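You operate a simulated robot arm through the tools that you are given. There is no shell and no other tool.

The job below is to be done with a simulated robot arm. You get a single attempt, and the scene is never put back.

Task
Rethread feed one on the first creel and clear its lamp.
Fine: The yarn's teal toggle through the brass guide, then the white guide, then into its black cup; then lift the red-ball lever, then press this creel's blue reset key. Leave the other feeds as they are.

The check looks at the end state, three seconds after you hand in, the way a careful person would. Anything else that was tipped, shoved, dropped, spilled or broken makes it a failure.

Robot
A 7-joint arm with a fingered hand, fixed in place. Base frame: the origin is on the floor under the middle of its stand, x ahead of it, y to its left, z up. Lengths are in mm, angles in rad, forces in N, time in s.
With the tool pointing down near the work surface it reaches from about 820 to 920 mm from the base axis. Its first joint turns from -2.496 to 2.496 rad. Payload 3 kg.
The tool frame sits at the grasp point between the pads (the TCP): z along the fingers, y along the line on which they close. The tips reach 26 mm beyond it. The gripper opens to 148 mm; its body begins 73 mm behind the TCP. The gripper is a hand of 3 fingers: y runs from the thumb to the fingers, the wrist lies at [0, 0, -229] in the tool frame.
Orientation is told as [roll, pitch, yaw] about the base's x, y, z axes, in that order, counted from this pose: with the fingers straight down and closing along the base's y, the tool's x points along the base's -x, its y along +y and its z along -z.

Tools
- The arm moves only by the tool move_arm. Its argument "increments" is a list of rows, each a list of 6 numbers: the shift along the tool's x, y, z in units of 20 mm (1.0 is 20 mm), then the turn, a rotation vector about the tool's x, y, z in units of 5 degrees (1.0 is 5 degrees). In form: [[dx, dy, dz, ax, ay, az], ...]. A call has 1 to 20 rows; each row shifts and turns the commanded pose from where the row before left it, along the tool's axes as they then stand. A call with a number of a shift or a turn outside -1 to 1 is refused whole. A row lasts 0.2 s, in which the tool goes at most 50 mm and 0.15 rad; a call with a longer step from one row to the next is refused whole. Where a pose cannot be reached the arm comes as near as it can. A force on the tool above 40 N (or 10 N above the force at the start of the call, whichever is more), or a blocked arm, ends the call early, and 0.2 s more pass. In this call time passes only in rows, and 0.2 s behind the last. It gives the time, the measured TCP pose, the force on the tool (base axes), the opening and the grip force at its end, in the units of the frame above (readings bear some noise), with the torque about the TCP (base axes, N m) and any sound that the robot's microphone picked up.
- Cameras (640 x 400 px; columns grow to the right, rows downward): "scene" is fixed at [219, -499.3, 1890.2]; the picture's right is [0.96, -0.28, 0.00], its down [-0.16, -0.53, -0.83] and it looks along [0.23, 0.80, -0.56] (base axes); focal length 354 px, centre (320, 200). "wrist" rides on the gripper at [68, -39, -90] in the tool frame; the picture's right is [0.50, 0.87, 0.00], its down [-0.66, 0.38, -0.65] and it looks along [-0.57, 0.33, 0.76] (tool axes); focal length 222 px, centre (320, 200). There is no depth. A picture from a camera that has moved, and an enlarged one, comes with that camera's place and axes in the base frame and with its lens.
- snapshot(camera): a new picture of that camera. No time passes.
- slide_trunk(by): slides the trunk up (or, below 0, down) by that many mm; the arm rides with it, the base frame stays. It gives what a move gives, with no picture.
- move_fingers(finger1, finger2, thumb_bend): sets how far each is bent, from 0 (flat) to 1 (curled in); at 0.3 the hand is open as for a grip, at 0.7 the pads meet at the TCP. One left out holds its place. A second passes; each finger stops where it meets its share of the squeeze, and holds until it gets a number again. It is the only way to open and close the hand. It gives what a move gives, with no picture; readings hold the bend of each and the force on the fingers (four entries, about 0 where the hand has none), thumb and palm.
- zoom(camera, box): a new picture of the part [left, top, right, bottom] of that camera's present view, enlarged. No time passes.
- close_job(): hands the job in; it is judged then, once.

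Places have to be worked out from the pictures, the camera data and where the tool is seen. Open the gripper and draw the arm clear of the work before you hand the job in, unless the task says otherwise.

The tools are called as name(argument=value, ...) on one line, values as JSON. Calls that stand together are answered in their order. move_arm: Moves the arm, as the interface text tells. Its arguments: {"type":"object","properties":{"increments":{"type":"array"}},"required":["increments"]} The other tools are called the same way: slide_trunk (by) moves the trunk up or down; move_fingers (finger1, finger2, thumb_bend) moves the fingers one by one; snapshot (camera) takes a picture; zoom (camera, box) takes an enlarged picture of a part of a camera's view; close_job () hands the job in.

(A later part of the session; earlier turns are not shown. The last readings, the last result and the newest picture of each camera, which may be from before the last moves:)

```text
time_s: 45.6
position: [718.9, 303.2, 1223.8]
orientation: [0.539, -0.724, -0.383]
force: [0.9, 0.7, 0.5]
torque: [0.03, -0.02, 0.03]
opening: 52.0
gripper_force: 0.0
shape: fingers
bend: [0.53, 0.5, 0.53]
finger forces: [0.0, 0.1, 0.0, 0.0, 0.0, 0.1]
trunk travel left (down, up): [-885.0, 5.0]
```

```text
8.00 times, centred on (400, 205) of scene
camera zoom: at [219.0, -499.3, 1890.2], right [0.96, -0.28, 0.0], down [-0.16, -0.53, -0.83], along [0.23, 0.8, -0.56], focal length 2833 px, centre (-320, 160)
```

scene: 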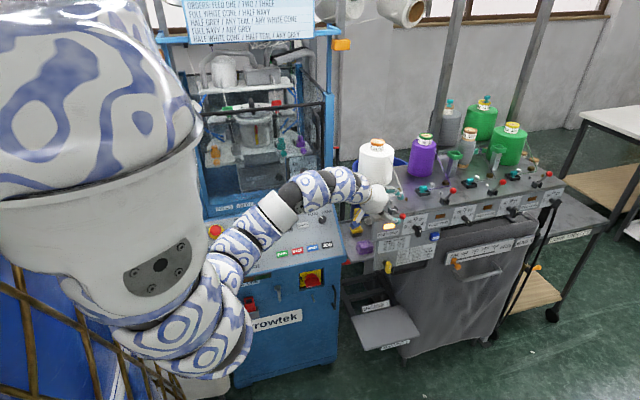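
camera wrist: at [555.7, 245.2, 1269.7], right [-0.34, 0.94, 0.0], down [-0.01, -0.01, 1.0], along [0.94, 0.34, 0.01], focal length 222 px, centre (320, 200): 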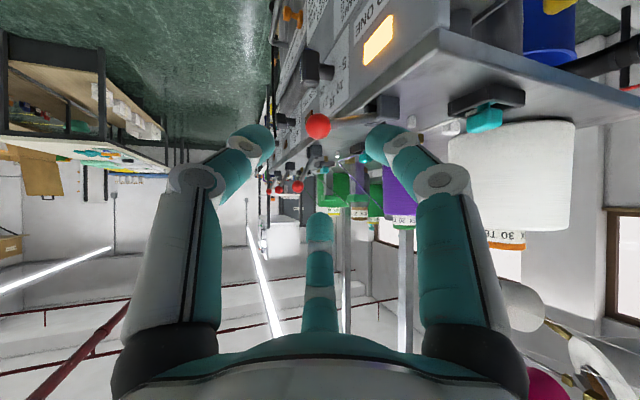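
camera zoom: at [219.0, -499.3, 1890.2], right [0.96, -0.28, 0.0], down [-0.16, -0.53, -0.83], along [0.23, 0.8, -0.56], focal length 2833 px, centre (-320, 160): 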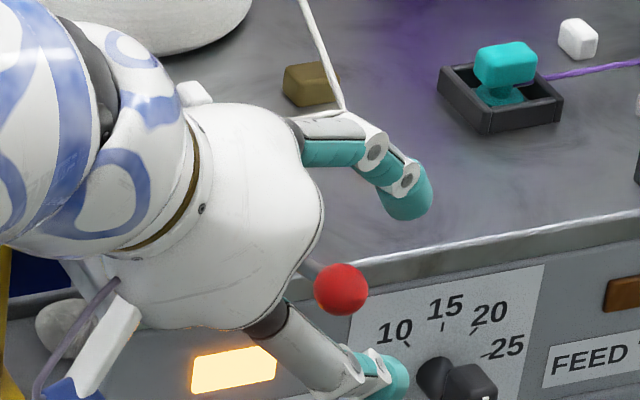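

The ball is on the tool axis, about 19 mm beyond the TCP, and the rod leaves between finger 1 and finger 2. I'll close gently around it.

move_fingers(finger1=0.64, finger2=0.64, thumb_bend=0.64)

zoom(camera="wrist", box=[220, 80, 420, 240])

zoom(camera="scene", box=[370, 180, 430, 230])

```text
time_s: 46.6
position: [717.3, 303.6, 1223.9]
orientation: [0.537, -0.726, -0.383]
force: [0.6, -0.8, 0.0]
torque: [0.02, -0.04, 0.03]
opening: 17.5
gripper_force: 0.1
shape: fingers
bend: [0.64, 0.64, 0.64]
finger forces: [0.0, 0.4, 0.1, 0.0, 0.0, 0.1]
trunk travel left (down, up): [-885.0, 5.0]
```

```text
2.50 times, centred on (320, 160) of wrist
camera zoom: at [606.4, 262.8, 1221.1], right [-0.34, 0.94, 0.0], down [-0.01, -0.01, 1.0], along [0.94, 0.34, 0.01], focal length 555 px, centre (320, 300)
```

zoom: 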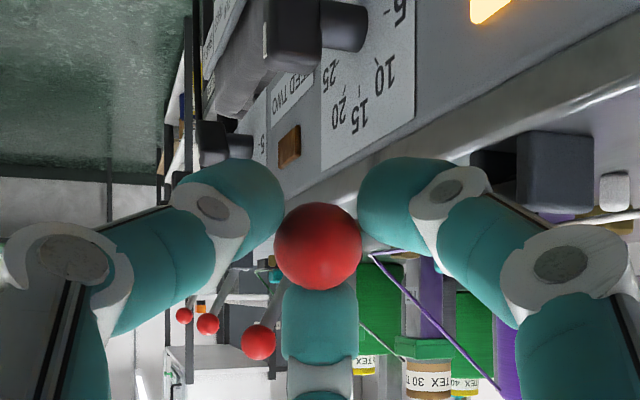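

```text
8.00 times, centred on (400, 205) of scene
camera zoom: at [219.0, -499.3, 1890.2], right [0.96, -0.28, 0.0], down [-0.16, -0.53, -0.83], along [0.23, 0.8, -0.56], focal length 2833 px, centre (-320, 160)
```

zoom: 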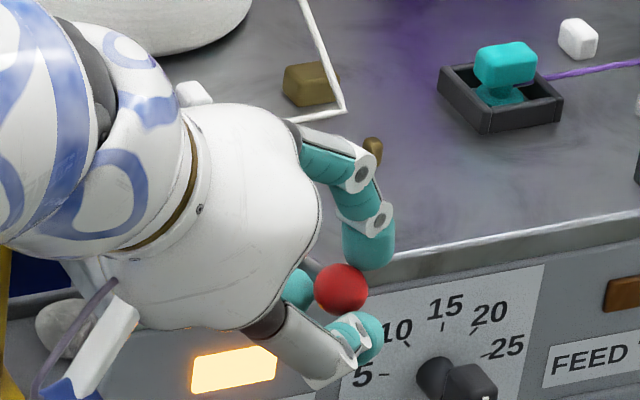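

The ball is caged from below by the thumb and finger 1 and from above by finger 2, with almost no force. I'll start the lift along the lever's arc about the pivot, first to about 35°.

move_arm(increments=[[-0.323, 0.414, -0.315, 0, 0, 0], [-0.26, 0.47, -0.254, 0, 0, 0]])

zoom(camera="scene", box=[370, 180, 430, 230])

```text
time_s: 47.2
position: [717.5, 313.1, 1245.6]
orientation: [0.535, -0.726, -0.382]
force: [-0.2, -0.4, 0.3]
torque: [-0.01, -0.01, 0.01]
opening: 17.4
gripper_force: 0.3
shape: fingers
bend: [0.64, 0.64, 0.64]
finger forces: [0.0, 0.0, 0.0, 0.0, 0.1, 0.0]
trunk travel left (down, up): [-885.0, 5.0]
```

```text
8.00 times, centred on (400, 205) of scene
camera zoom: at [219.0, -499.3, 1890.2], right [0.96, -0.28, 0.0], down [-0.16, -0.53, -0.83], along [0.23, 0.8, -0.56], focal length 2833 px, centre (-320, 160)
```

zoom: 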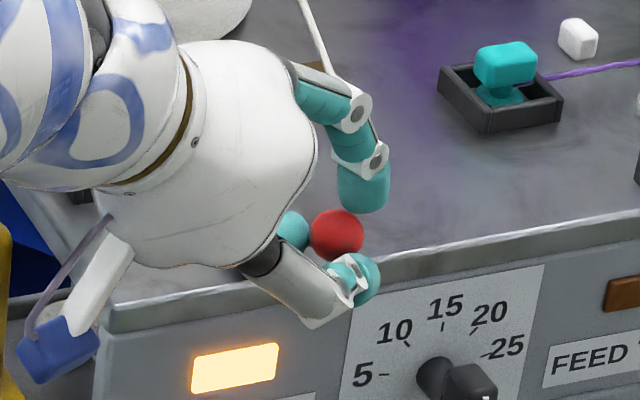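

The ball came up with the hand and the forces are tiny. I'll continue the arc to about 65–70°.

move_arm(increments=[[-0.194, 0.53, -0.192, 0, 0, 0], [-0.128, 0.568, -0.128, 0, 0, 0], [-0.05, 0.589, -0.055, 0, 0, 0], [0.005, 0.415, 0, 0, 0, 0]])

zoom(camera="scene", box=[370, 170, 450, 230])

zoom(camera="wrist", box=[220, 80, 420, 240])

```text
time_s: 48.2
position: [718.4, 348.7, 1271.5]
orientation: [0.537, -0.725, -0.382]
force: [0.0, -0.3, 0.0]
torque: [0.0, 0.02, 0.04]
opening: 17.6
gripper_force: 0.0
shape: fingers
bend: [0.64, 0.64, 0.64]
finger forces: [0.0, 0.1, 0.1, 0.0, 0.1, 0.0]
trunk travel left (down, up): [-885.0, 5.0]
```

```text
6.67 times, centred on (410, 200) of scene
camera zoom: at [219.0, -499.3, 1890.2], right [0.96, -0.28, 0.0], down [-0.16, -0.53, -0.83], along [0.23, 0.8, -0.56], focal length 2361 px, centre (-280, 200)
```

zoom: 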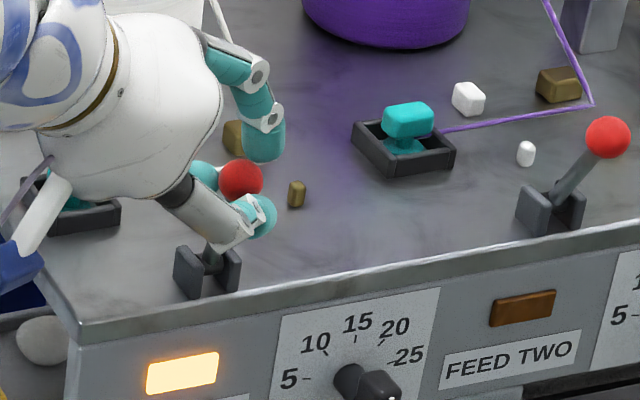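

```text
2.50 times, centred on (320, 160) of wrist
camera zoom: at [606.4, 306.7, 1269.0], right [-0.34, 0.94, 0.0], down [-0.01, 0.0, 1.0], along [0.94, 0.34, 0.01], focal length 555 px, centre (320, 300)
```

zoom: 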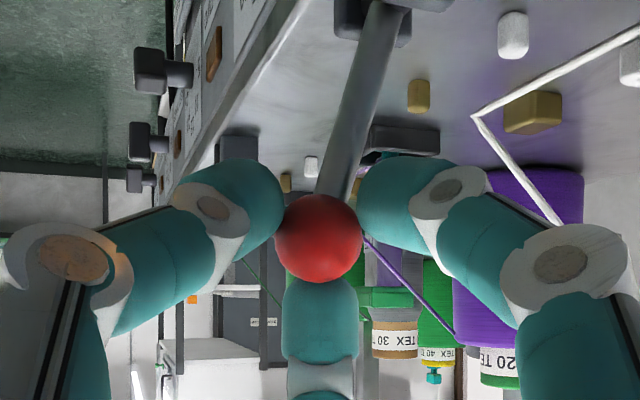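

The lever is up at roughly 70°, where its neighbours stand at about 63–65°. I'll open the fingers a little, keeping them under the ball, to see whether it stays up by itself.

move_fingers(finger1=0.58, finger2=0.56, thumb_bend=0.58)

zoom(camera="scene", box=[370, 170, 450, 230])

zoom(camera="wrist", box=[220, 80, 420, 240])

```text
time_s: 49.2
position: [718.6, 348.3, 1270.9]
orientation: [0.537, -0.724, -0.383]
force: [1.0, 0.7, 0.2]
torque: [0.01, -0.05, 0.04]
opening: 39.1
gripper_force: 0.1
shape: fingers
bend: [0.57, 0.56, 0.57]
finger forces: [0.1, 0.0, 0.0, 0.1, 0.1, 0.0]
trunk travel left (down, up): [-885.0, 5.0]
```

```text
6.67 times, centred on (410, 200) of scene
camera zoom: at [219.0, -499.3, 1890.2], right [0.96, -0.28, 0.0], down [-0.16, -0.53, -0.83], along [0.23, 0.8, -0.56], focal length 2361 px, centre (-280, 200)
```

zoom: 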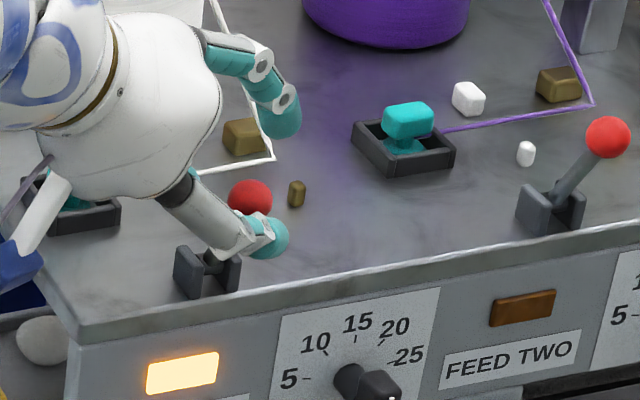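

```text
2.50 times, centred on (320, 160) of wrist
camera zoom: at [606.2, 306.9, 1269.3], right [-0.34, 0.94, 0.0], down [-0.01, -0.01, 1.0], along [0.94, 0.34, 0.01], focal length 555 px, centre (320, 300)
```

zoom: 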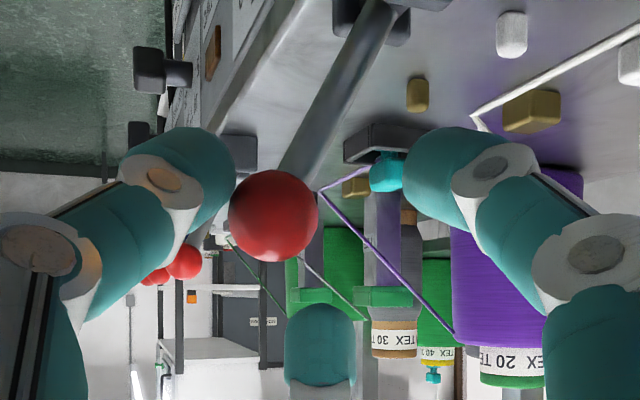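

The ball settled back a few degrees to about 63°, the same angle as the other levers, though the thumb is close beside it. I'll open the thumb and the rest further to see whether the lever holds there unaided.

move_fingers(finger1=0.5, finger2=0.48, thumb_bend=0.5)

zoom(camera="scene", box=[370, 170, 450, 230])

zoom(camera="wrist", box=[220, 80, 420, 240])

```text
time_s: 50.2
position: [717.9, 348.1, 1271.5]
orientation: [0.538, -0.727, -0.381]
force: [-0.4, -0.2, 0.1]
torque: [0.02, 0.02, 0.0]
opening: 62.0
gripper_force: 0.1
shape: fingers
bend: [0.5, 0.48, 0.5]
finger forces: [0.0, 0.0, 0.1, 0.0, 0.2, 0.0]
trunk travel left (down, up): [-885.0, 5.0]
```

```text
6.67 times, centred on (410, 200) of scene
camera zoom: at [219.0, -499.3, 1890.2], right [0.96, -0.28, 0.0], down [-0.16, -0.53, -0.83], along [0.23, 0.8, -0.56], focal length 2361 px, centre (-280, 200)
```

zoom: 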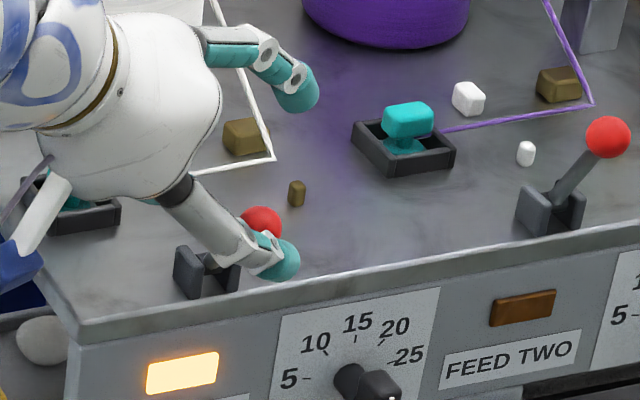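

```text
2.50 times, centred on (320, 160) of wrist
camera zoom: at [606.2, 306.9, 1269.3], right [-0.34, 0.94, 0.0], down [-0.01, -0.01, 1.0], along [0.94, 0.34, 0.01], focal length 555 px, centre (320, 300)
```

zoom: 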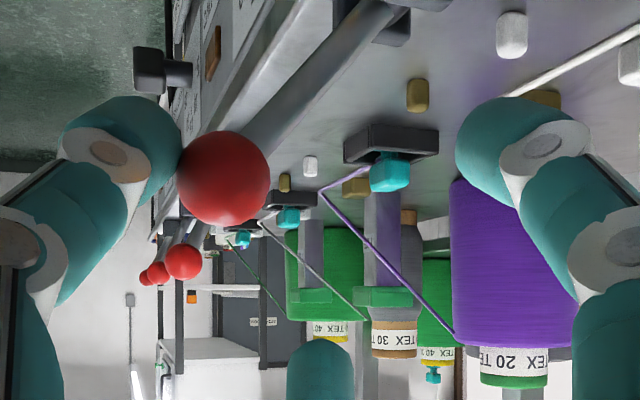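

The lever follows the thumb down, so it hasn't latched; it probably has to go to its upper stop. I'll close around the ball again and carry it further up the arc, listening for a click or a stop.

move_fingers(finger1=0.64, finger2=0.64, thumb_bend=0.64)

zoom(camera="scene", box=[370, 170, 450, 230])

zoom(camera="wrist", box=[220, 80, 420, 240])

```text
time_s: 51.2
position: [718.6, 348.7, 1270.8]
orientation: [0.536, -0.726, -0.383]
force: [-0.3, 0.0, 0.2]
torque: [0.01, 0.04, 0.01]
opening: 17.3
gripper_force: 0.1
shape: fingers
bend: [0.64, 0.64, 0.64]
finger forces: [0.0, 0.0, 0.0, 0.0, 0.2, 0.1]
trunk travel left (down, up): [-885.0, 5.0]
```

```text
6.67 times, centred on (410, 200) of scene
camera zoom: at [219.0, -499.3, 1890.2], right [0.96, -0.28, 0.0], down [-0.16, -0.53, -0.83], along [0.23, 0.8, -0.56], focal length 2361 px, centre (-280, 200)
```

zoom: 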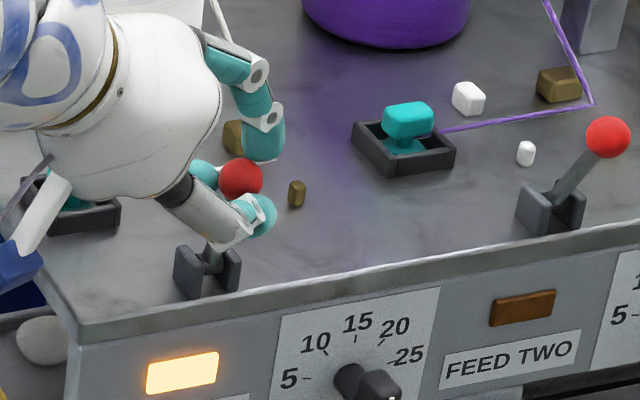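

```text
2.50 times, centred on (320, 160) of wrist
camera zoom: at [606.2, 306.9, 1269.3], right [-0.34, 0.94, 0.0], down [-0.01, -0.01, 1.0], along [0.94, 0.34, 0.01], focal length 555 px, centre (320, 300)
```

zoom: 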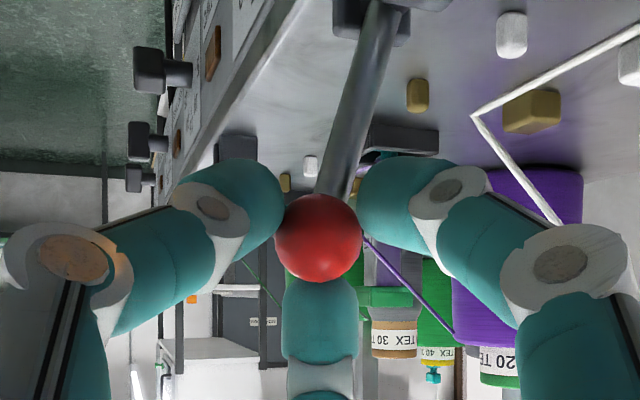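

The ball is recaptured at about 71°. I'll push on up to around 80° and listen.

move_arm(increments=[[0.03, 0.27, 0.025, 0, 0, 0], [0.03, 0.27, 0.025, 0, 0, 0]])

zoom(camera="scene", box=[370, 170, 450, 230])

zoom(camera="wrist", box=[220, 80, 420, 240])

```text
time_s: 51.8
position: [717.5, 358.1, 1273.0]
orientation: [0.538, -0.724, -0.382]
force: [-0.7, -6.0, 0.3]
torque: [-0.13, 0.02, -0.13]
opening: 21.7
gripper_force: 2.9
shape: fingers
bend: [0.64, 0.64, 0.62]
finger forces: [0.0, 0.1, 0.1, 0.0, 5.2, 0.1]
trunk travel left (down, up): [-885.0, 5.0]
```

```text
6.67 times, centred on (410, 200) of scene
camera zoom: at [219.0, -499.3, 1890.2], right [0.96, -0.28, 0.0], down [-0.16, -0.53, -0.83], along [0.23, 0.8, -0.56], focal length 2361 px, centre (-280, 200)
```

zoom: 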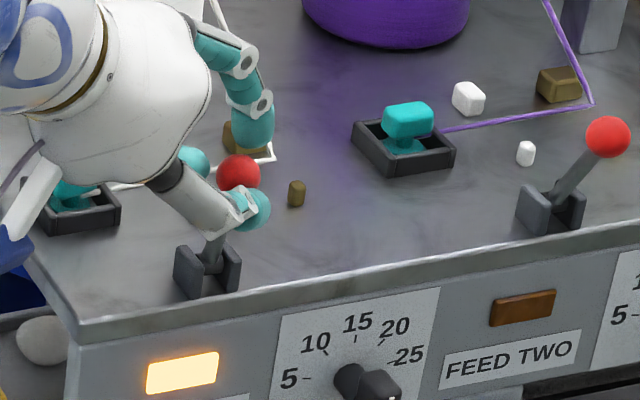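

```text
2.50 times, centred on (320, 160) of wrist
camera zoom: at [605.5, 316.6, 1271.3], right [-0.34, 0.94, 0.0], down [-0.01, -0.01, 1.0], along [0.94, 0.34, 0.01], focal length 555 px, centre (320, 300)
```

zoom: 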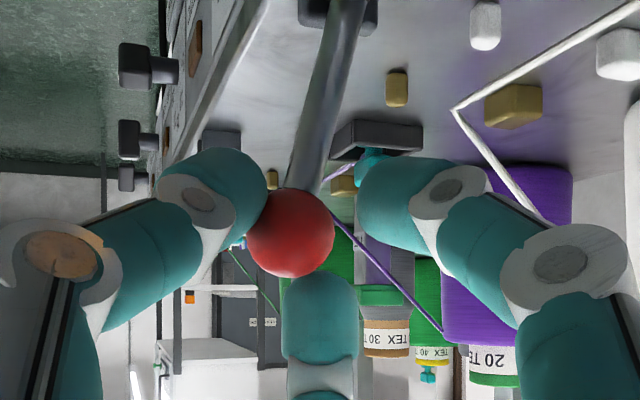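

Now there is a firm stop: 6 N, with the ball at about 75°. A latch may catch it on the way back at about 62°, where the other levers rest. I'll ease the fingers open and watch.

move_fingers(finger1=0.56, finger2=0.54, thumb_bend=0.5)

zoom(camera="scene", box=[370, 170, 450, 230])

zoom(camera="wrist", box=[220, 80, 420, 240])

```text
time_s: 52.8
position: [718.6, 357.6, 1272.9]
orientation: [0.537, -0.726, -0.382]
force: [0.2, -0.3, 0.1]
torque: [0.0, 0.01, 0.0]
opening: 52.2
gripper_force: 0.0
shape: fingers
bend: [0.56, 0.54, 0.5]
finger forces: [0.0, 0.0, 0.1, 0.0, 0.1, 0.0]
trunk travel left (down, up): [-885.0, 5.0]
```

```text
6.67 times, centred on (410, 200) of scene
camera zoom: at [219.0, -499.3, 1890.2], right [0.96, -0.28, 0.0], down [-0.16, -0.53, -0.83], along [0.23, 0.8, -0.56], focal length 2361 px, centre (-280, 200)
```

zoom: 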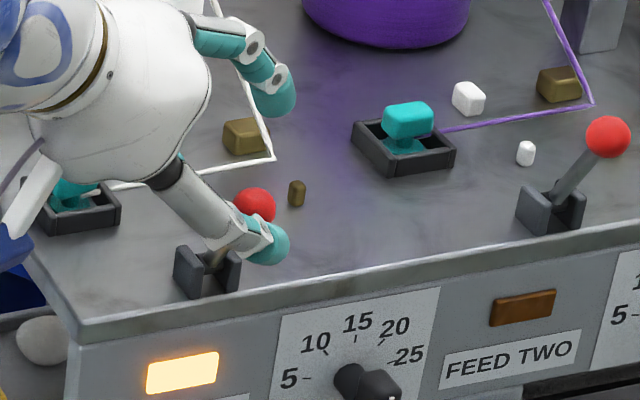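

```text
2.50 times, centred on (320, 160) of wrist
camera zoom: at [606.0, 317.7, 1271.6], right [-0.34, 0.94, 0.0], down [-0.01, -0.01, 1.0], along [0.94, 0.34, 0.01], focal length 555 px, centre (320, 300)
```

zoom: 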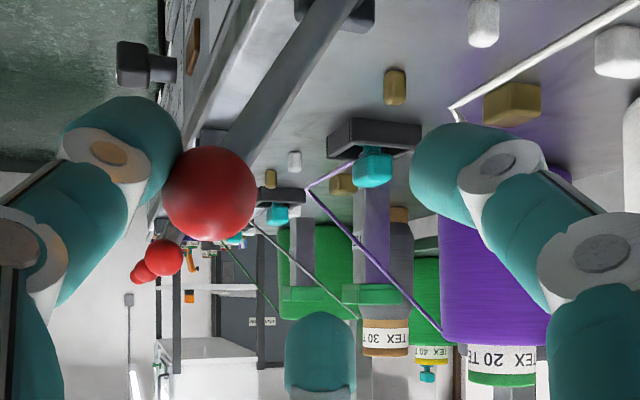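

The ball is at about 60°, close to the others, but the thumb is again beside it. I'll move the thumb clear away to test whether it holds.

move_fingers(thumb_bend=0.4)

zoom(camera="scene", box=[370, 170, 450, 230])

zoom(camera="wrist", box=[180, 60, 400, 240])

```text
time_s: 53.8
position: [718.0, 358.2, 1272.9]
orientation: [0.538, -0.724, -0.38]
force: [0.0, -0.2, 0.4]
torque: [-0.01, 0.0, 0.01]
opening: 70.1
gripper_force: 0.3
shape: fingers
bend: [0.56, 0.54, 0.4]
finger forces: [0.0, 0.0, 0.0, 0.0, 0.2, 0.0]
trunk travel left (down, up): [-885.0, 5.0]
```

```text
6.67 times, centred on (410, 200) of scene
camera zoom: at [219.0, -499.3, 1890.2], right [0.96, -0.28, 0.0], down [-0.16, -0.53, -0.83], along [0.23, 0.8, -0.56], focal length 2361 px, centre (-280, 200)
```

zoom: 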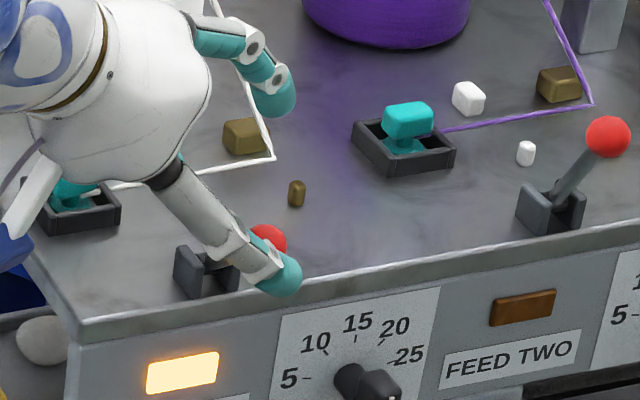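

```text
2.22 times, centred on (290, 150) of wrist
camera zoom: at [605.9, 317.5, 1271.6], right [-0.34, 0.94, 0.0], down [-0.01, -0.01, 1.0], along [0.94, 0.34, 0.01], focal length 494 px, centre (387, 311)
```

zoom: 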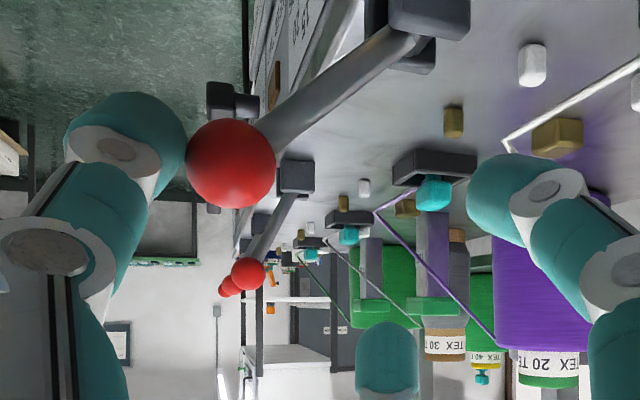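

The lever still sinks with the thumb, so something isn't holding it. The others stay up unaided, so I want to compare feed one's threading and toggle seating with theirs. I'll let the lever down gently on the opening thumb and back away along the tool axis.

move_fingers(finger1=0.45, finger2=0.4, thumb_bend=0.3)

zoom(camera="wrist", box=[120, 40, 400, 240])

zoom(camera="scene", box=[370, 170, 450, 230])

```text
time_s: 54.8
position: [718.0, 359.2, 1273.9]
orientation: [0.537, -0.724, -0.383]
force: [-0.7, -0.6, 0.7]
torque: [0.01, -0.01, -0.01]
opening: 103.4
gripper_force: 0.1
shape: fingers
bend: [0.45, 0.4, 0.3]
finger forces: [0.0, 0.0, 0.0, 0.0, 0.0, 0.0]
trunk travel left (down, up): [-885.0, 5.0]
```

```text
2.00 times, centred on (260, 140) of wrist
camera zoom: at [605.9, 317.6, 1271.6], right [-0.34, 0.94, 0.0], down [-0.01, -0.01, 1.0], along [0.94, 0.34, 0.01], focal length 444 px, centre (440, 320)
```

zoom: 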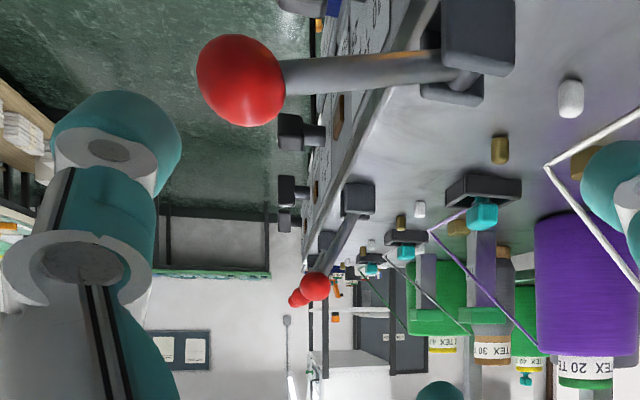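

```text
6.67 times, centred on (410, 200) of scene
camera zoom: at [219.0, -499.3, 1890.2], right [0.96, -0.28, 0.0], down [-0.16, -0.53, -0.83], along [0.23, 0.8, -0.56], focal length 2361 px, centre (-280, 200)
```

zoom: 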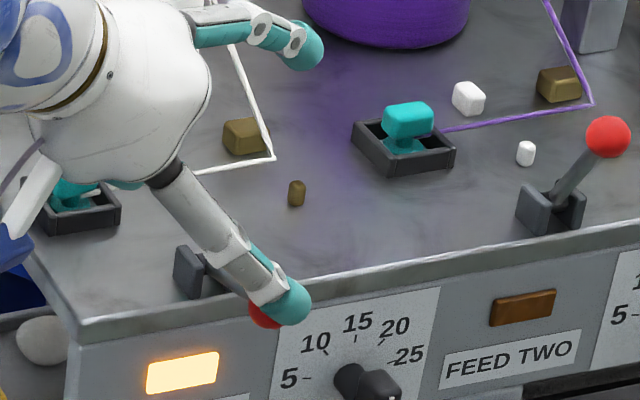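

The lever is back at its original low rest, undisturbed. I'll retreat up and away so the cup and guides come fully into view.

move_arm(increments=[[0, 0, -1, 0, 0, 0], [0, 0, -1, 0, 0, 0], [0, -0.3, -1, 0, 0, 0], [0, -0.5, -1, 0, 0, 0], [0, -0.5, -1, 0, 0, 0], [0, -0.5, -1, 0, 0, 0]])

zoom(camera="scene", box=[345, 165, 465, 240])

zoom(camera="scene", box=[355, 180, 395, 210])

zoom(camera="scene", box=[405, 172, 445, 202])

snapshot(camera="scene")

```text
time_s: 56.2
position: [630.2, 291.4, 1339.1]
orientation: [0.542, -0.727, -0.383]
force: [-0.2, 0.4, 0.3]
torque: [-0.01, -0.01, 0.02]
opening: 103.3
gripper_force: 0.1
shape: fingers
bend: [0.45, 0.4, 0.3]
finger forces: [0.0, 0.1, 0.0, 0.0, 0.0, 0.0]
trunk travel left (down, up): [-885.0, 5.0]
```

```text
5.33 times, centred on (405, 202) of scene
camera zoom: at [219.0, -499.3, 1890.2], right [0.96, -0.28, 0.0], down [-0.16, -0.53, -0.83], along [0.23, 0.8, -0.56], focal length 1889 px, centre (-133, 187)
```

zoom: 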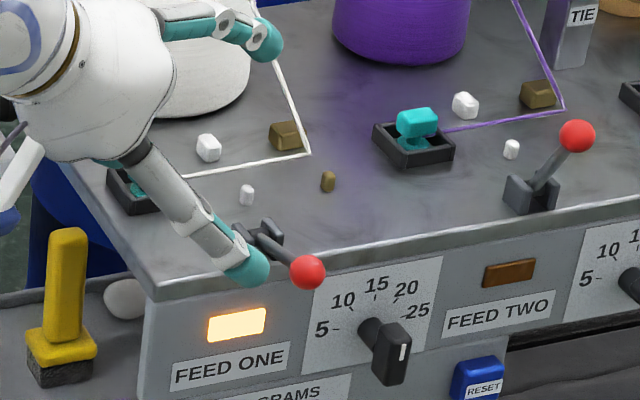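

```text
13.33 times, centred on (375, 195) of scene
camera zoom: at [219.0, -499.3, 1890.2], right [0.96, -0.28, 0.0], down [-0.16, -0.53, -0.83], along [0.23, 0.8, -0.56], focal length 4722 px, centre (-413, 267)
```

zoom: 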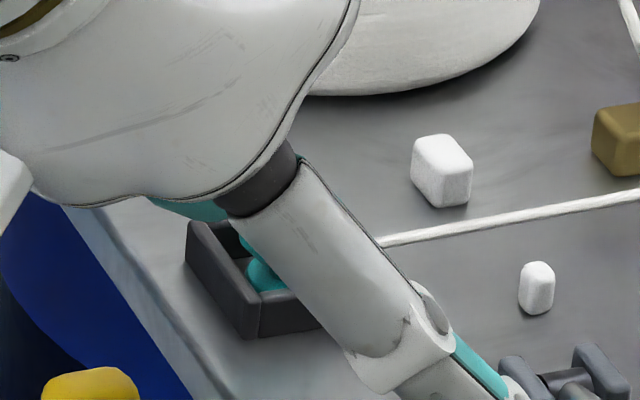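

```text
13.33 times, centred on (425, 187) of scene
camera zoom: at [219.0, -499.3, 1890.2], right [0.96, -0.28, 0.0], down [-0.16, -0.53, -0.83], along [0.23, 0.8, -0.56], focal length 4722 px, centre (-1080, 373)
```

zoom: 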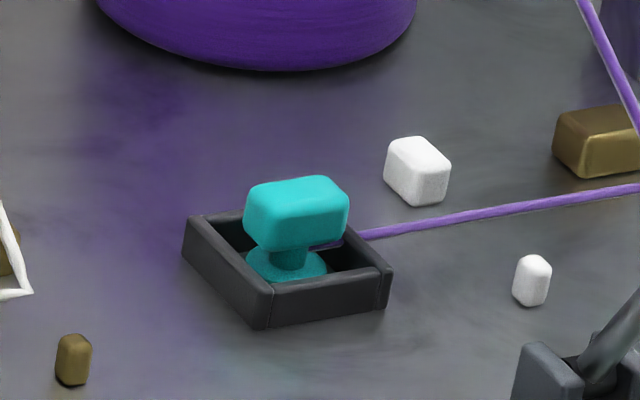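

```text
taken
```

scene: 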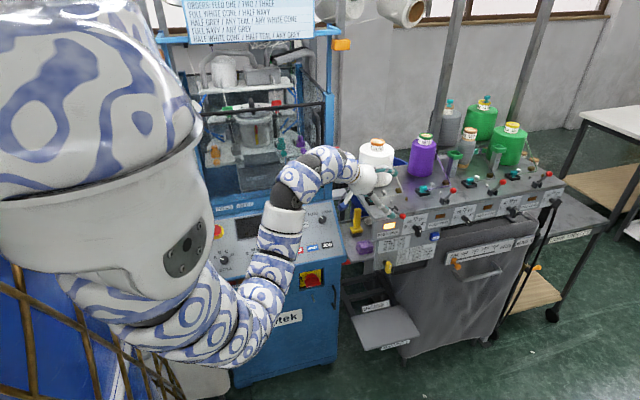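

Let me look closely at the lever brackets, dials and card on the front, and at the other feeds, for anything that differs on feed one.

zoom(camera="scene", box=[375, 200, 445, 250])

zoom(camera="scene", box=[430, 165, 570, 240])

snapshot(camera="wrist")

zoom(camera="wrist", box=[200, 20, 480, 200])

```text
8.00 times, centred on (410, 225) of scene
camera zoom: at [219.0, -499.3, 1890.2], right [0.96, -0.28, 0.0], down [-0.16, -0.53, -0.83], along [0.23, 0.8, -0.56], focal length 2833 px, centre (-400, 0)
```

zoom: 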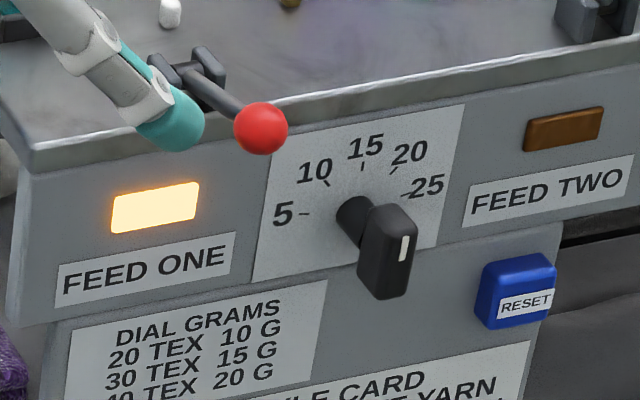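

```text
4.57 times, centred on (500, 202) of scene
camera zoom: at [219.0, -499.3, 1890.2], right [0.96, -0.28, 0.0], down [-0.16, -0.53, -0.83], along [0.23, 0.8, -0.56], focal length 1619 px, centre (-503, 189)
```

zoom: 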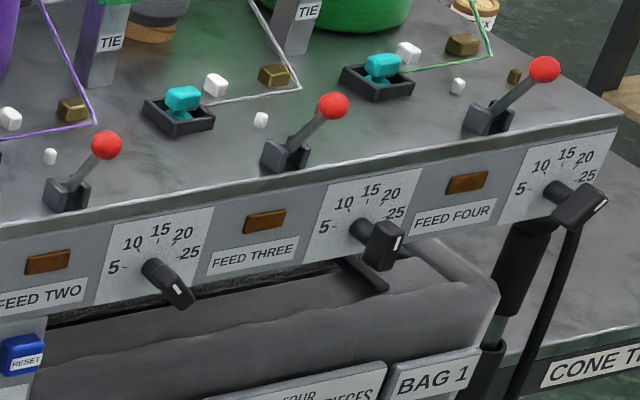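

```text
taken
camera wrist: at [519.3, 251.3, 1336.8], right [-0.34, 0.94, 0.0], down [-0.02, -0.01, 1.0], along [0.94, 0.34, 0.02], focal length 222 px, centre (320, 200)
```

wrist: 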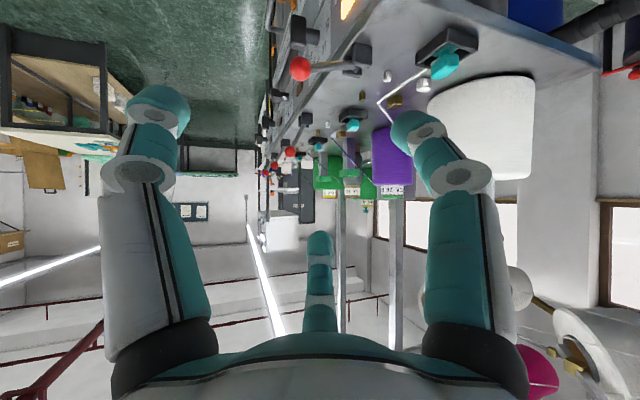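

```text
2.22 times, centred on (340, 110) of wrist
camera zoom: at [519.3, 251.3, 1336.8], right [-0.34, 0.94, 0.0], down [-0.02, -0.01, 1.0], along [0.94, 0.34, 0.02], focal length 494 px, centre (276, 400)
```

zoom: 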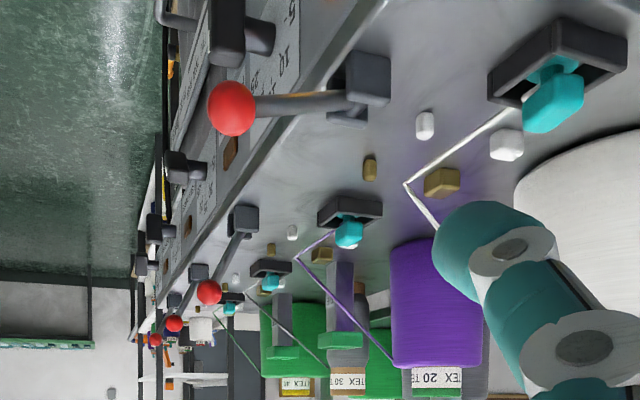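

Dials 1 and 3 match, both 30 TEX, so the setting looks right, and the strand path matches feed two's. One difference I can test: the toggle "snapped" out of its first seat, but I heard nothing when it dropped into the cup, so it may not be pressed home. I'll close the fingers and move back over the cup to press it gently from above.

move_fingers(finger1=0.6, finger2=0.6, thumb_bend=0.6)

move_arm(increments=[[0.01, 0.91, 0.3, 0, 0, 0], [0.01, 0.91, 0.3, 0, 0, 0], [0.01, 0.91, 0.3, 0, 0, 0], [0.01, 0.91, 0.3, 0, 0, 0], [0.01, 0.91, 0.3, 0, 0, 0], [0.01, 0.91, 0.3, 0, 0, 0], [0.01, 0.91, 0.3, 0, 0, 0]])

move_arm(increments=[[0, 0, 0, 0.37, 0.85, -0.16], [0, 0, 0, 0.37, 0.85, -0.16], [0, 0, 0, 0.37, 0.85, -0.16], [0, 0, 0, 0.37, 0.85, -0.16], [0, 0, 0, 0.37, 0.85, -0.16]])

snapshot(camera="wrist")

snapshot(camera="scene")

```text
time_s: 57.2
position: [631.7, 292.4, 1338.3]
orientation: [0.538, -0.728, -0.384]
force: [1.1, -0.8, -0.8]
torque: [-0.04, 0.0, 0.0]
opening: 29.8
gripper_force: 0.0
shape: fingers
bend: [0.6, 0.6, 0.6]
finger forces: [0.0, 0.0, 0.0, 0.1, 0.1, 0.0]
trunk travel left (down, up): [-885.0, 5.0]
```

```text
time_s: 58.8
position: [661.7, 423.6, 1357.6]
orientation: [0.539, -0.725, -0.385]
force: [0.3, 0.6, -0.6]
torque: [-0.01, 0.01, -0.03]
opening: 30.0
gripper_force: 0.0
shape: fingers
bend: [0.6, 0.6, 0.6]
finger forces: [0.0, 0.0, 0.1, 0.1, 0.0, 0.0]
trunk travel left (down, up): [-885.0, 5.0]
```

```text
time_s: 60.0
position: [661.5, 424.3, 1357.4]
orientation: [0.243, -0.406, -0.139]
force: [-0.9, -0.2, 0.2]
torque: [0.02, 0.0, 0.01]
opening: 30.3
gripper_force: 0.0
shape: fingers
bend: [0.6, 0.6, 0.6]
finger forces: [0.1, 0.0, 0.0, 0.1, 0.0, 0.0]
trunk travel left (down, up): [-885.0, 5.0]
```

```text
taken
camera wrist: at [561.4, 377.7, 1402.6], right [-0.42, 0.91, -0.01], down [0.34, 0.17, 0.93], along [0.84, 0.39, -0.38], focal length 222 px, centre (320, 200)
```

wrist: 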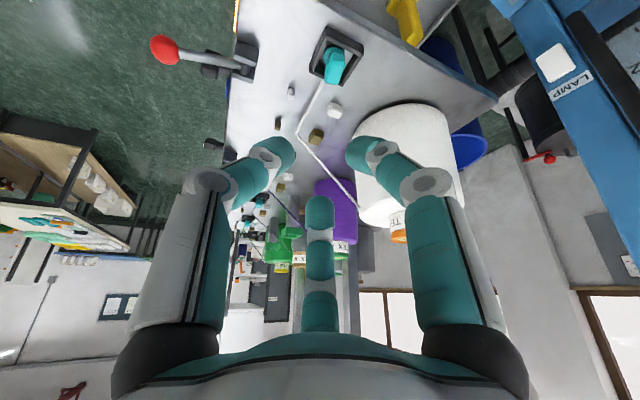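

```text
taken
```

scene: 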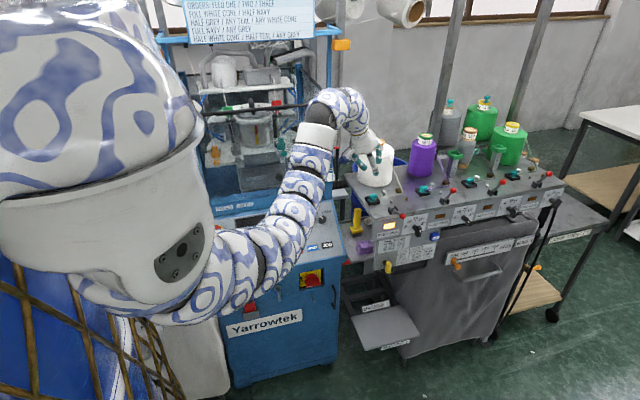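

The cup is in view of both cameras now. I'll zoom on feed one's toggle and feed two's for a direct comparison.

zoom(camera="scene", box=[355, 182, 395, 212])

zoom(camera="wrist", box=[260, 20, 380, 200])

zoom(camera="scene", box=[345, 165, 445, 225])

```text
13.33 times, centred on (375, 197) of scene
camera zoom: at [219.0, -499.3, 1890.2], right [0.96, -0.28, 0.0], down [-0.16, -0.53, -0.83], along [0.23, 0.8, -0.56], focal length 4722 px, centre (-413, 240)
```

zoom: 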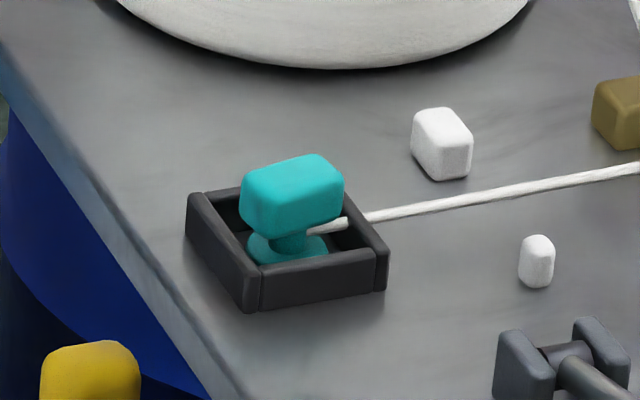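

```text
2.22 times, centred on (320, 110) of wrist
camera zoom: at [561.4, 377.7, 1402.6], right [-0.42, 0.91, -0.01], down [0.34, 0.17, 0.93], along [0.84, 0.39, -0.38], focal length 494 px, centre (320, 400)
```

zoom: 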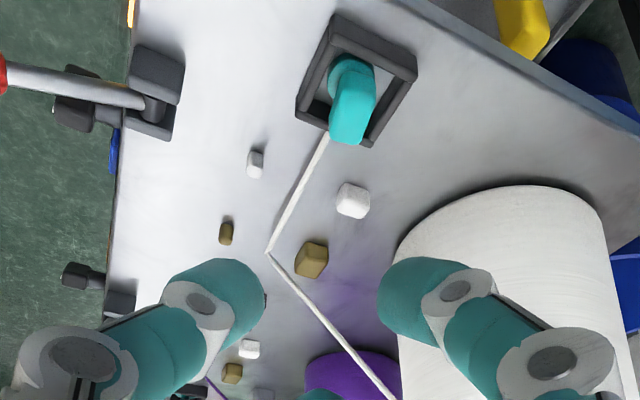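

```text
6.40 times, centred on (395, 195) of scene
camera zoom: at [219.0, -499.3, 1890.2], right [0.96, -0.28, 0.0], down [-0.16, -0.53, -0.83], along [0.23, 0.8, -0.56], focal length 2266 px, centre (-160, 232)
```

zoom: 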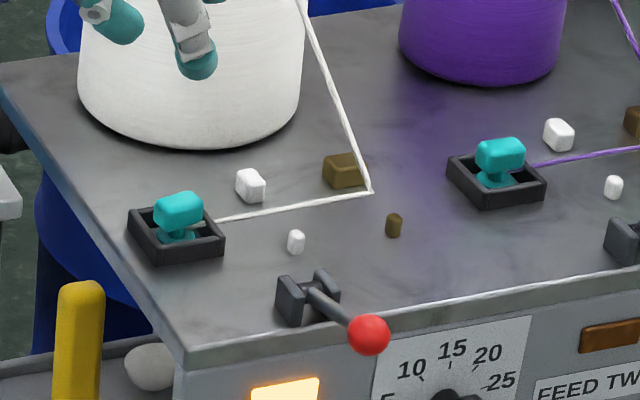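

Side by side, feed one's toggle and strand look the same as feed two's apart from a small yaw. I'll finish turning the tool straight down so I can press vertically on the toggle's head with one fingertip.

move_arm(increments=[[0, 0, 0, 0.5, 0.95, -0.146], [0, 0, 0, 0.5, 0.95, -0.146], [0, 0, 0, 0.5, 0.95, -0.146], [0, 0, 0, 0.5, 0.95, -0.146], [0, 0, 0, 0.5, 0.95, -0.146]])

move_fingers(finger1=0.45, finger2=0.45, thumb_bend=0.7)

snapshot(camera="wrist")

zoom(camera="scene", box=[335, 130, 435, 220])

```text
time_s: 61.2
position: [662.3, 423.2, 1358.5]
orientation: [-0.002, -0.003, -0.028]
force: [-0.2, 0.1, -0.2]
torque: [-0.04, -0.07, -0.06]
opening: 29.7
gripper_force: 0.0
shape: fingers
bend: [0.6, 0.6, 0.6]
finger forces: [0.0, 0.1, 0.1, 0.0, 0.1, 0.0]
trunk travel left (down, up): [-885.0, 5.0]
```

```text
time_s: 62.2
position: [661.6, 422.5, 1358.5]
orientation: [-0.003, -0.004, -0.027]
force: [0.3, 0.4, -0.3]
torque: [0.01, -0.01, -0.01]
opening: 43.7
gripper_force: 0.2
shape: fingers
bend: [0.45, 0.45, 0.7]
finger forces: [0.0, 0.0, 0.0, 0.0, 0.0, 0.1]
trunk travel left (down, up): [-885.0, 5.0]
```

```text
taken
camera wrist: at [592.7, 385.9, 1448.3], right [-0.48, 0.88, 0.0], down [0.66, 0.36, 0.66], along [0.58, 0.31, -0.76], focal length 222 px, centre (320, 200)
```

wrist: 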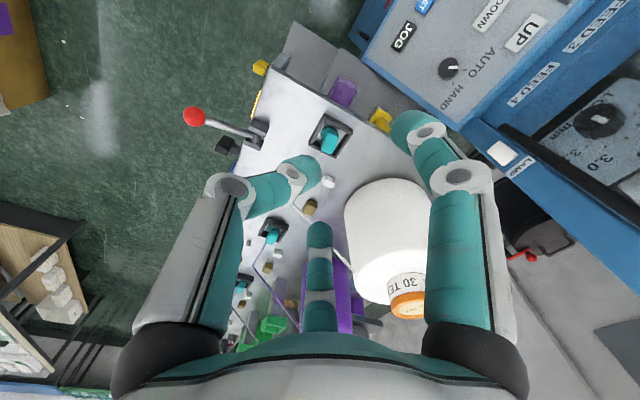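

```text
4.44 times, centred on (385, 175) of scene
camera zoom: at [219.0, -499.3, 1890.2], right [0.96, -0.28, 0.0], down [-0.16, -0.53, -0.83], along [0.23, 0.8, -0.56], focal length 1574 px, centre (31, 311)
```

zoom: 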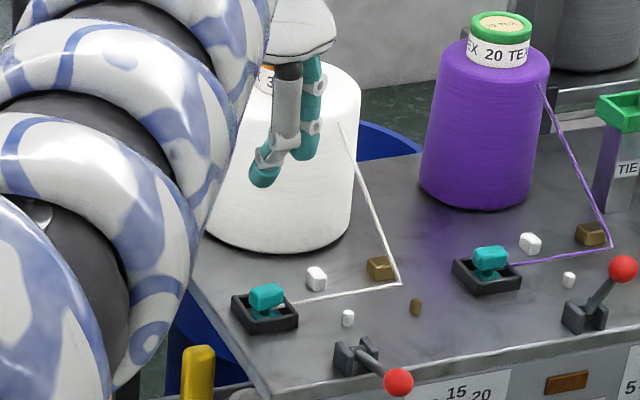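

The tool is straight down with the thumb curled in as the pressing tip, about 11 mm on the −Y side of the axis. I'll move so the thumb tip is above the toggle's head with about 25 mm to spare and check.

move_arm(increments=[[-0.245, 0.347, 0.78, 0, 0, 0], [-0.245, 0.347, 0.78, 0, 0, 0], [-0.245, 0.347, 0.78, 0, 0, 0], [-0.245, 0.347, 0.78, 0, 0, 0], [-0.245, 0.347, 0.78, 0, 0, 0], [-0.245, 0.347, 0.78, 0, 0, 0]])

zoom(camera="wrist", box=[240, 60, 400, 200])

zoom(camera="scene", box=[340, 155, 420, 215])

```text
time_s: 63.6
position: [670.6, 443.2, 1269.5]
orientation: [-0.002, -0.004, -0.029]
force: [1.4, -1.7, -2.5]
torque: [0.15, 0.12, -0.02]
opening: 43.8
gripper_force: 0.0
shape: fingers
bend: [0.45, 0.45, 0.7]
finger forces: [0.1, 0.0, 0.0, 0.1, 0.0, 0.0]
out of reach, approached as far as the arm can: row 3, 4, 5
trunk travel left (down, up): [-885.0, 5.0]
```

```text
2.86 times, centred on (320, 130) of wrist
camera zoom: at [602.4, 405.7, 1360.2], right [-0.48, 0.88, 0.0], down [0.66, 0.36, 0.66], along [0.58, 0.31, -0.75], focal length 635 px, centre (320, 400)
```

zoom: 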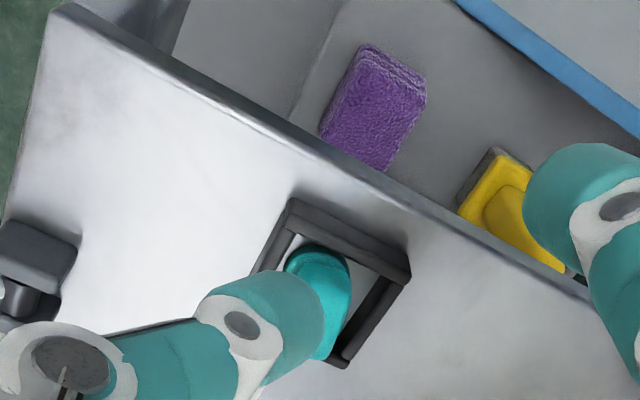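

```text
6.67 times, centred on (380, 185) of scene
camera zoom: at [219.0, -499.3, 1890.2], right [0.96, -0.28, 0.0], down [-0.16, -0.53, -0.83], along [0.23, 0.8, -0.56], focal length 2361 px, centre (-80, 300)
```

zoom: 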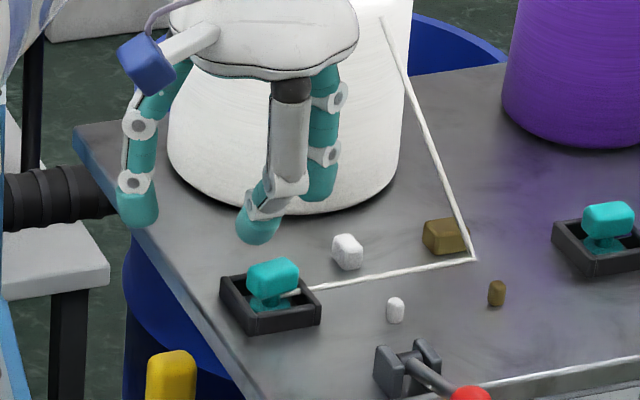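

The arm lagged by about 20 mm because it was re-folding. I'll finish the small sideways move to bring the thumb tip over the head.

move_arm(increments=[[-0.4, 0.4, 0, 0, 0, 0], [-0.4, 0.4, 0, 0, 0, 0]])

zoom(camera="wrist", box=[240, 60, 400, 200])

zoom(camera="scene", box=[340, 155, 420, 215])

```text
time_s: 64.2
position: [668.6, 443.9, 1272.1]
orientation: [-0.001, -0.005, -0.026]
force: [-0.3, 0.0, 0.5]
torque: [-0.01, -0.01, 0.02]
opening: 44.0
gripper_force: 0.0
shape: fingers
bend: [0.45, 0.45, 0.7]
finger forces: [0.0, 0.0, 0.0, 0.1, 0.0, 0.0]
out of reach, approached as far as the arm can: row 1, 2
trunk travel left (down, up): [-885.0, 5.0]
```

```text
2.86 times, centred on (320, 130) of wrist
camera zoom: at [599.7, 406.7, 1362.6], right [-0.48, 0.88, 0.0], down [0.66, 0.36, 0.66], along [0.58, 0.31, -0.76], focal length 635 px, centre (320, 400)
```

zoom: 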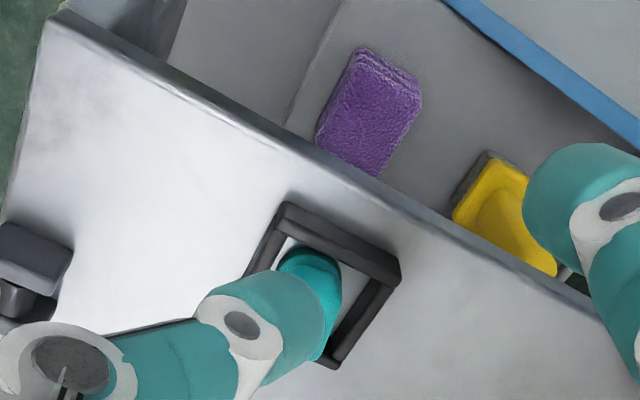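

```text
6.67 times, centred on (380, 185) of scene
camera zoom: at [219.0, -499.3, 1890.2], right [0.96, -0.28, 0.0], down [-0.16, -0.53, -0.83], along [0.23, 0.8, -0.56], focal length 2361 px, centre (-80, 300)
```

zoom: 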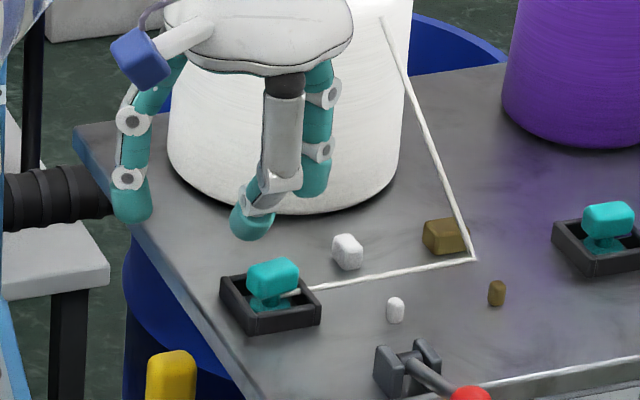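

Straight-down poses stall in this fold of the arm. A moderate lean worked well nearby, so I'll lean about 25° toward azimuth 20° here and try again.

move_arm(increments=[[0, 0, -0.5, -0.437, -0.9, 0.153], [0, 0, -0.5, -0.437, -0.9, 0.153], [0, 0, 0, -0.437, -0.9, 0.153], [0, 0, 0, -0.437, -0.9, 0.153], [0, 0, 0, -0.437, -0.9, 0.153]])

snapshot(camera="wrist")

snapshot(camera="scene")

```text
time_s: 65.4
position: [666.5, 443.2, 1292.7]
orientation: [0.212, -0.387, -0.135]
force: [0.5, 0.7, 0.2]
torque: [-0.01, -0.01, -0.02]
opening: 44.1
gripper_force: 0.1
shape: fingers
bend: [0.45, 0.45, 0.7]
finger forces: [0.0, 0.0, 0.1, 0.0, 0.1, 0.0]
trunk travel left (down, up): [-885.0, 5.0]
```

```text
taken
camera wrist: at [567.9, 399.0, 1341.4], right [-0.41, 0.91, -0.02], down [0.36, 0.18, 0.91], along [0.84, 0.37, -0.41], focal length 222 px, centre (320, 200)
```

wrist: 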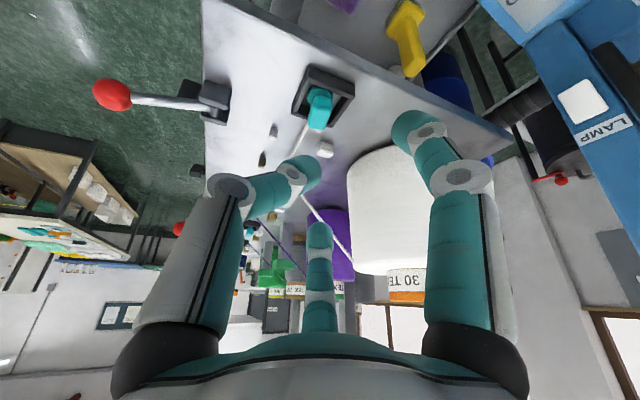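

```text
taken
```

scene: 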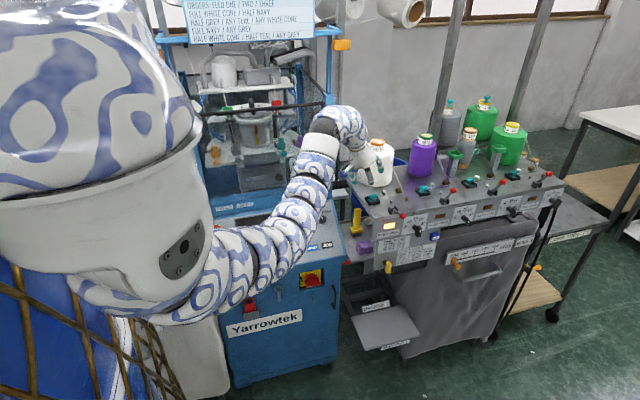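

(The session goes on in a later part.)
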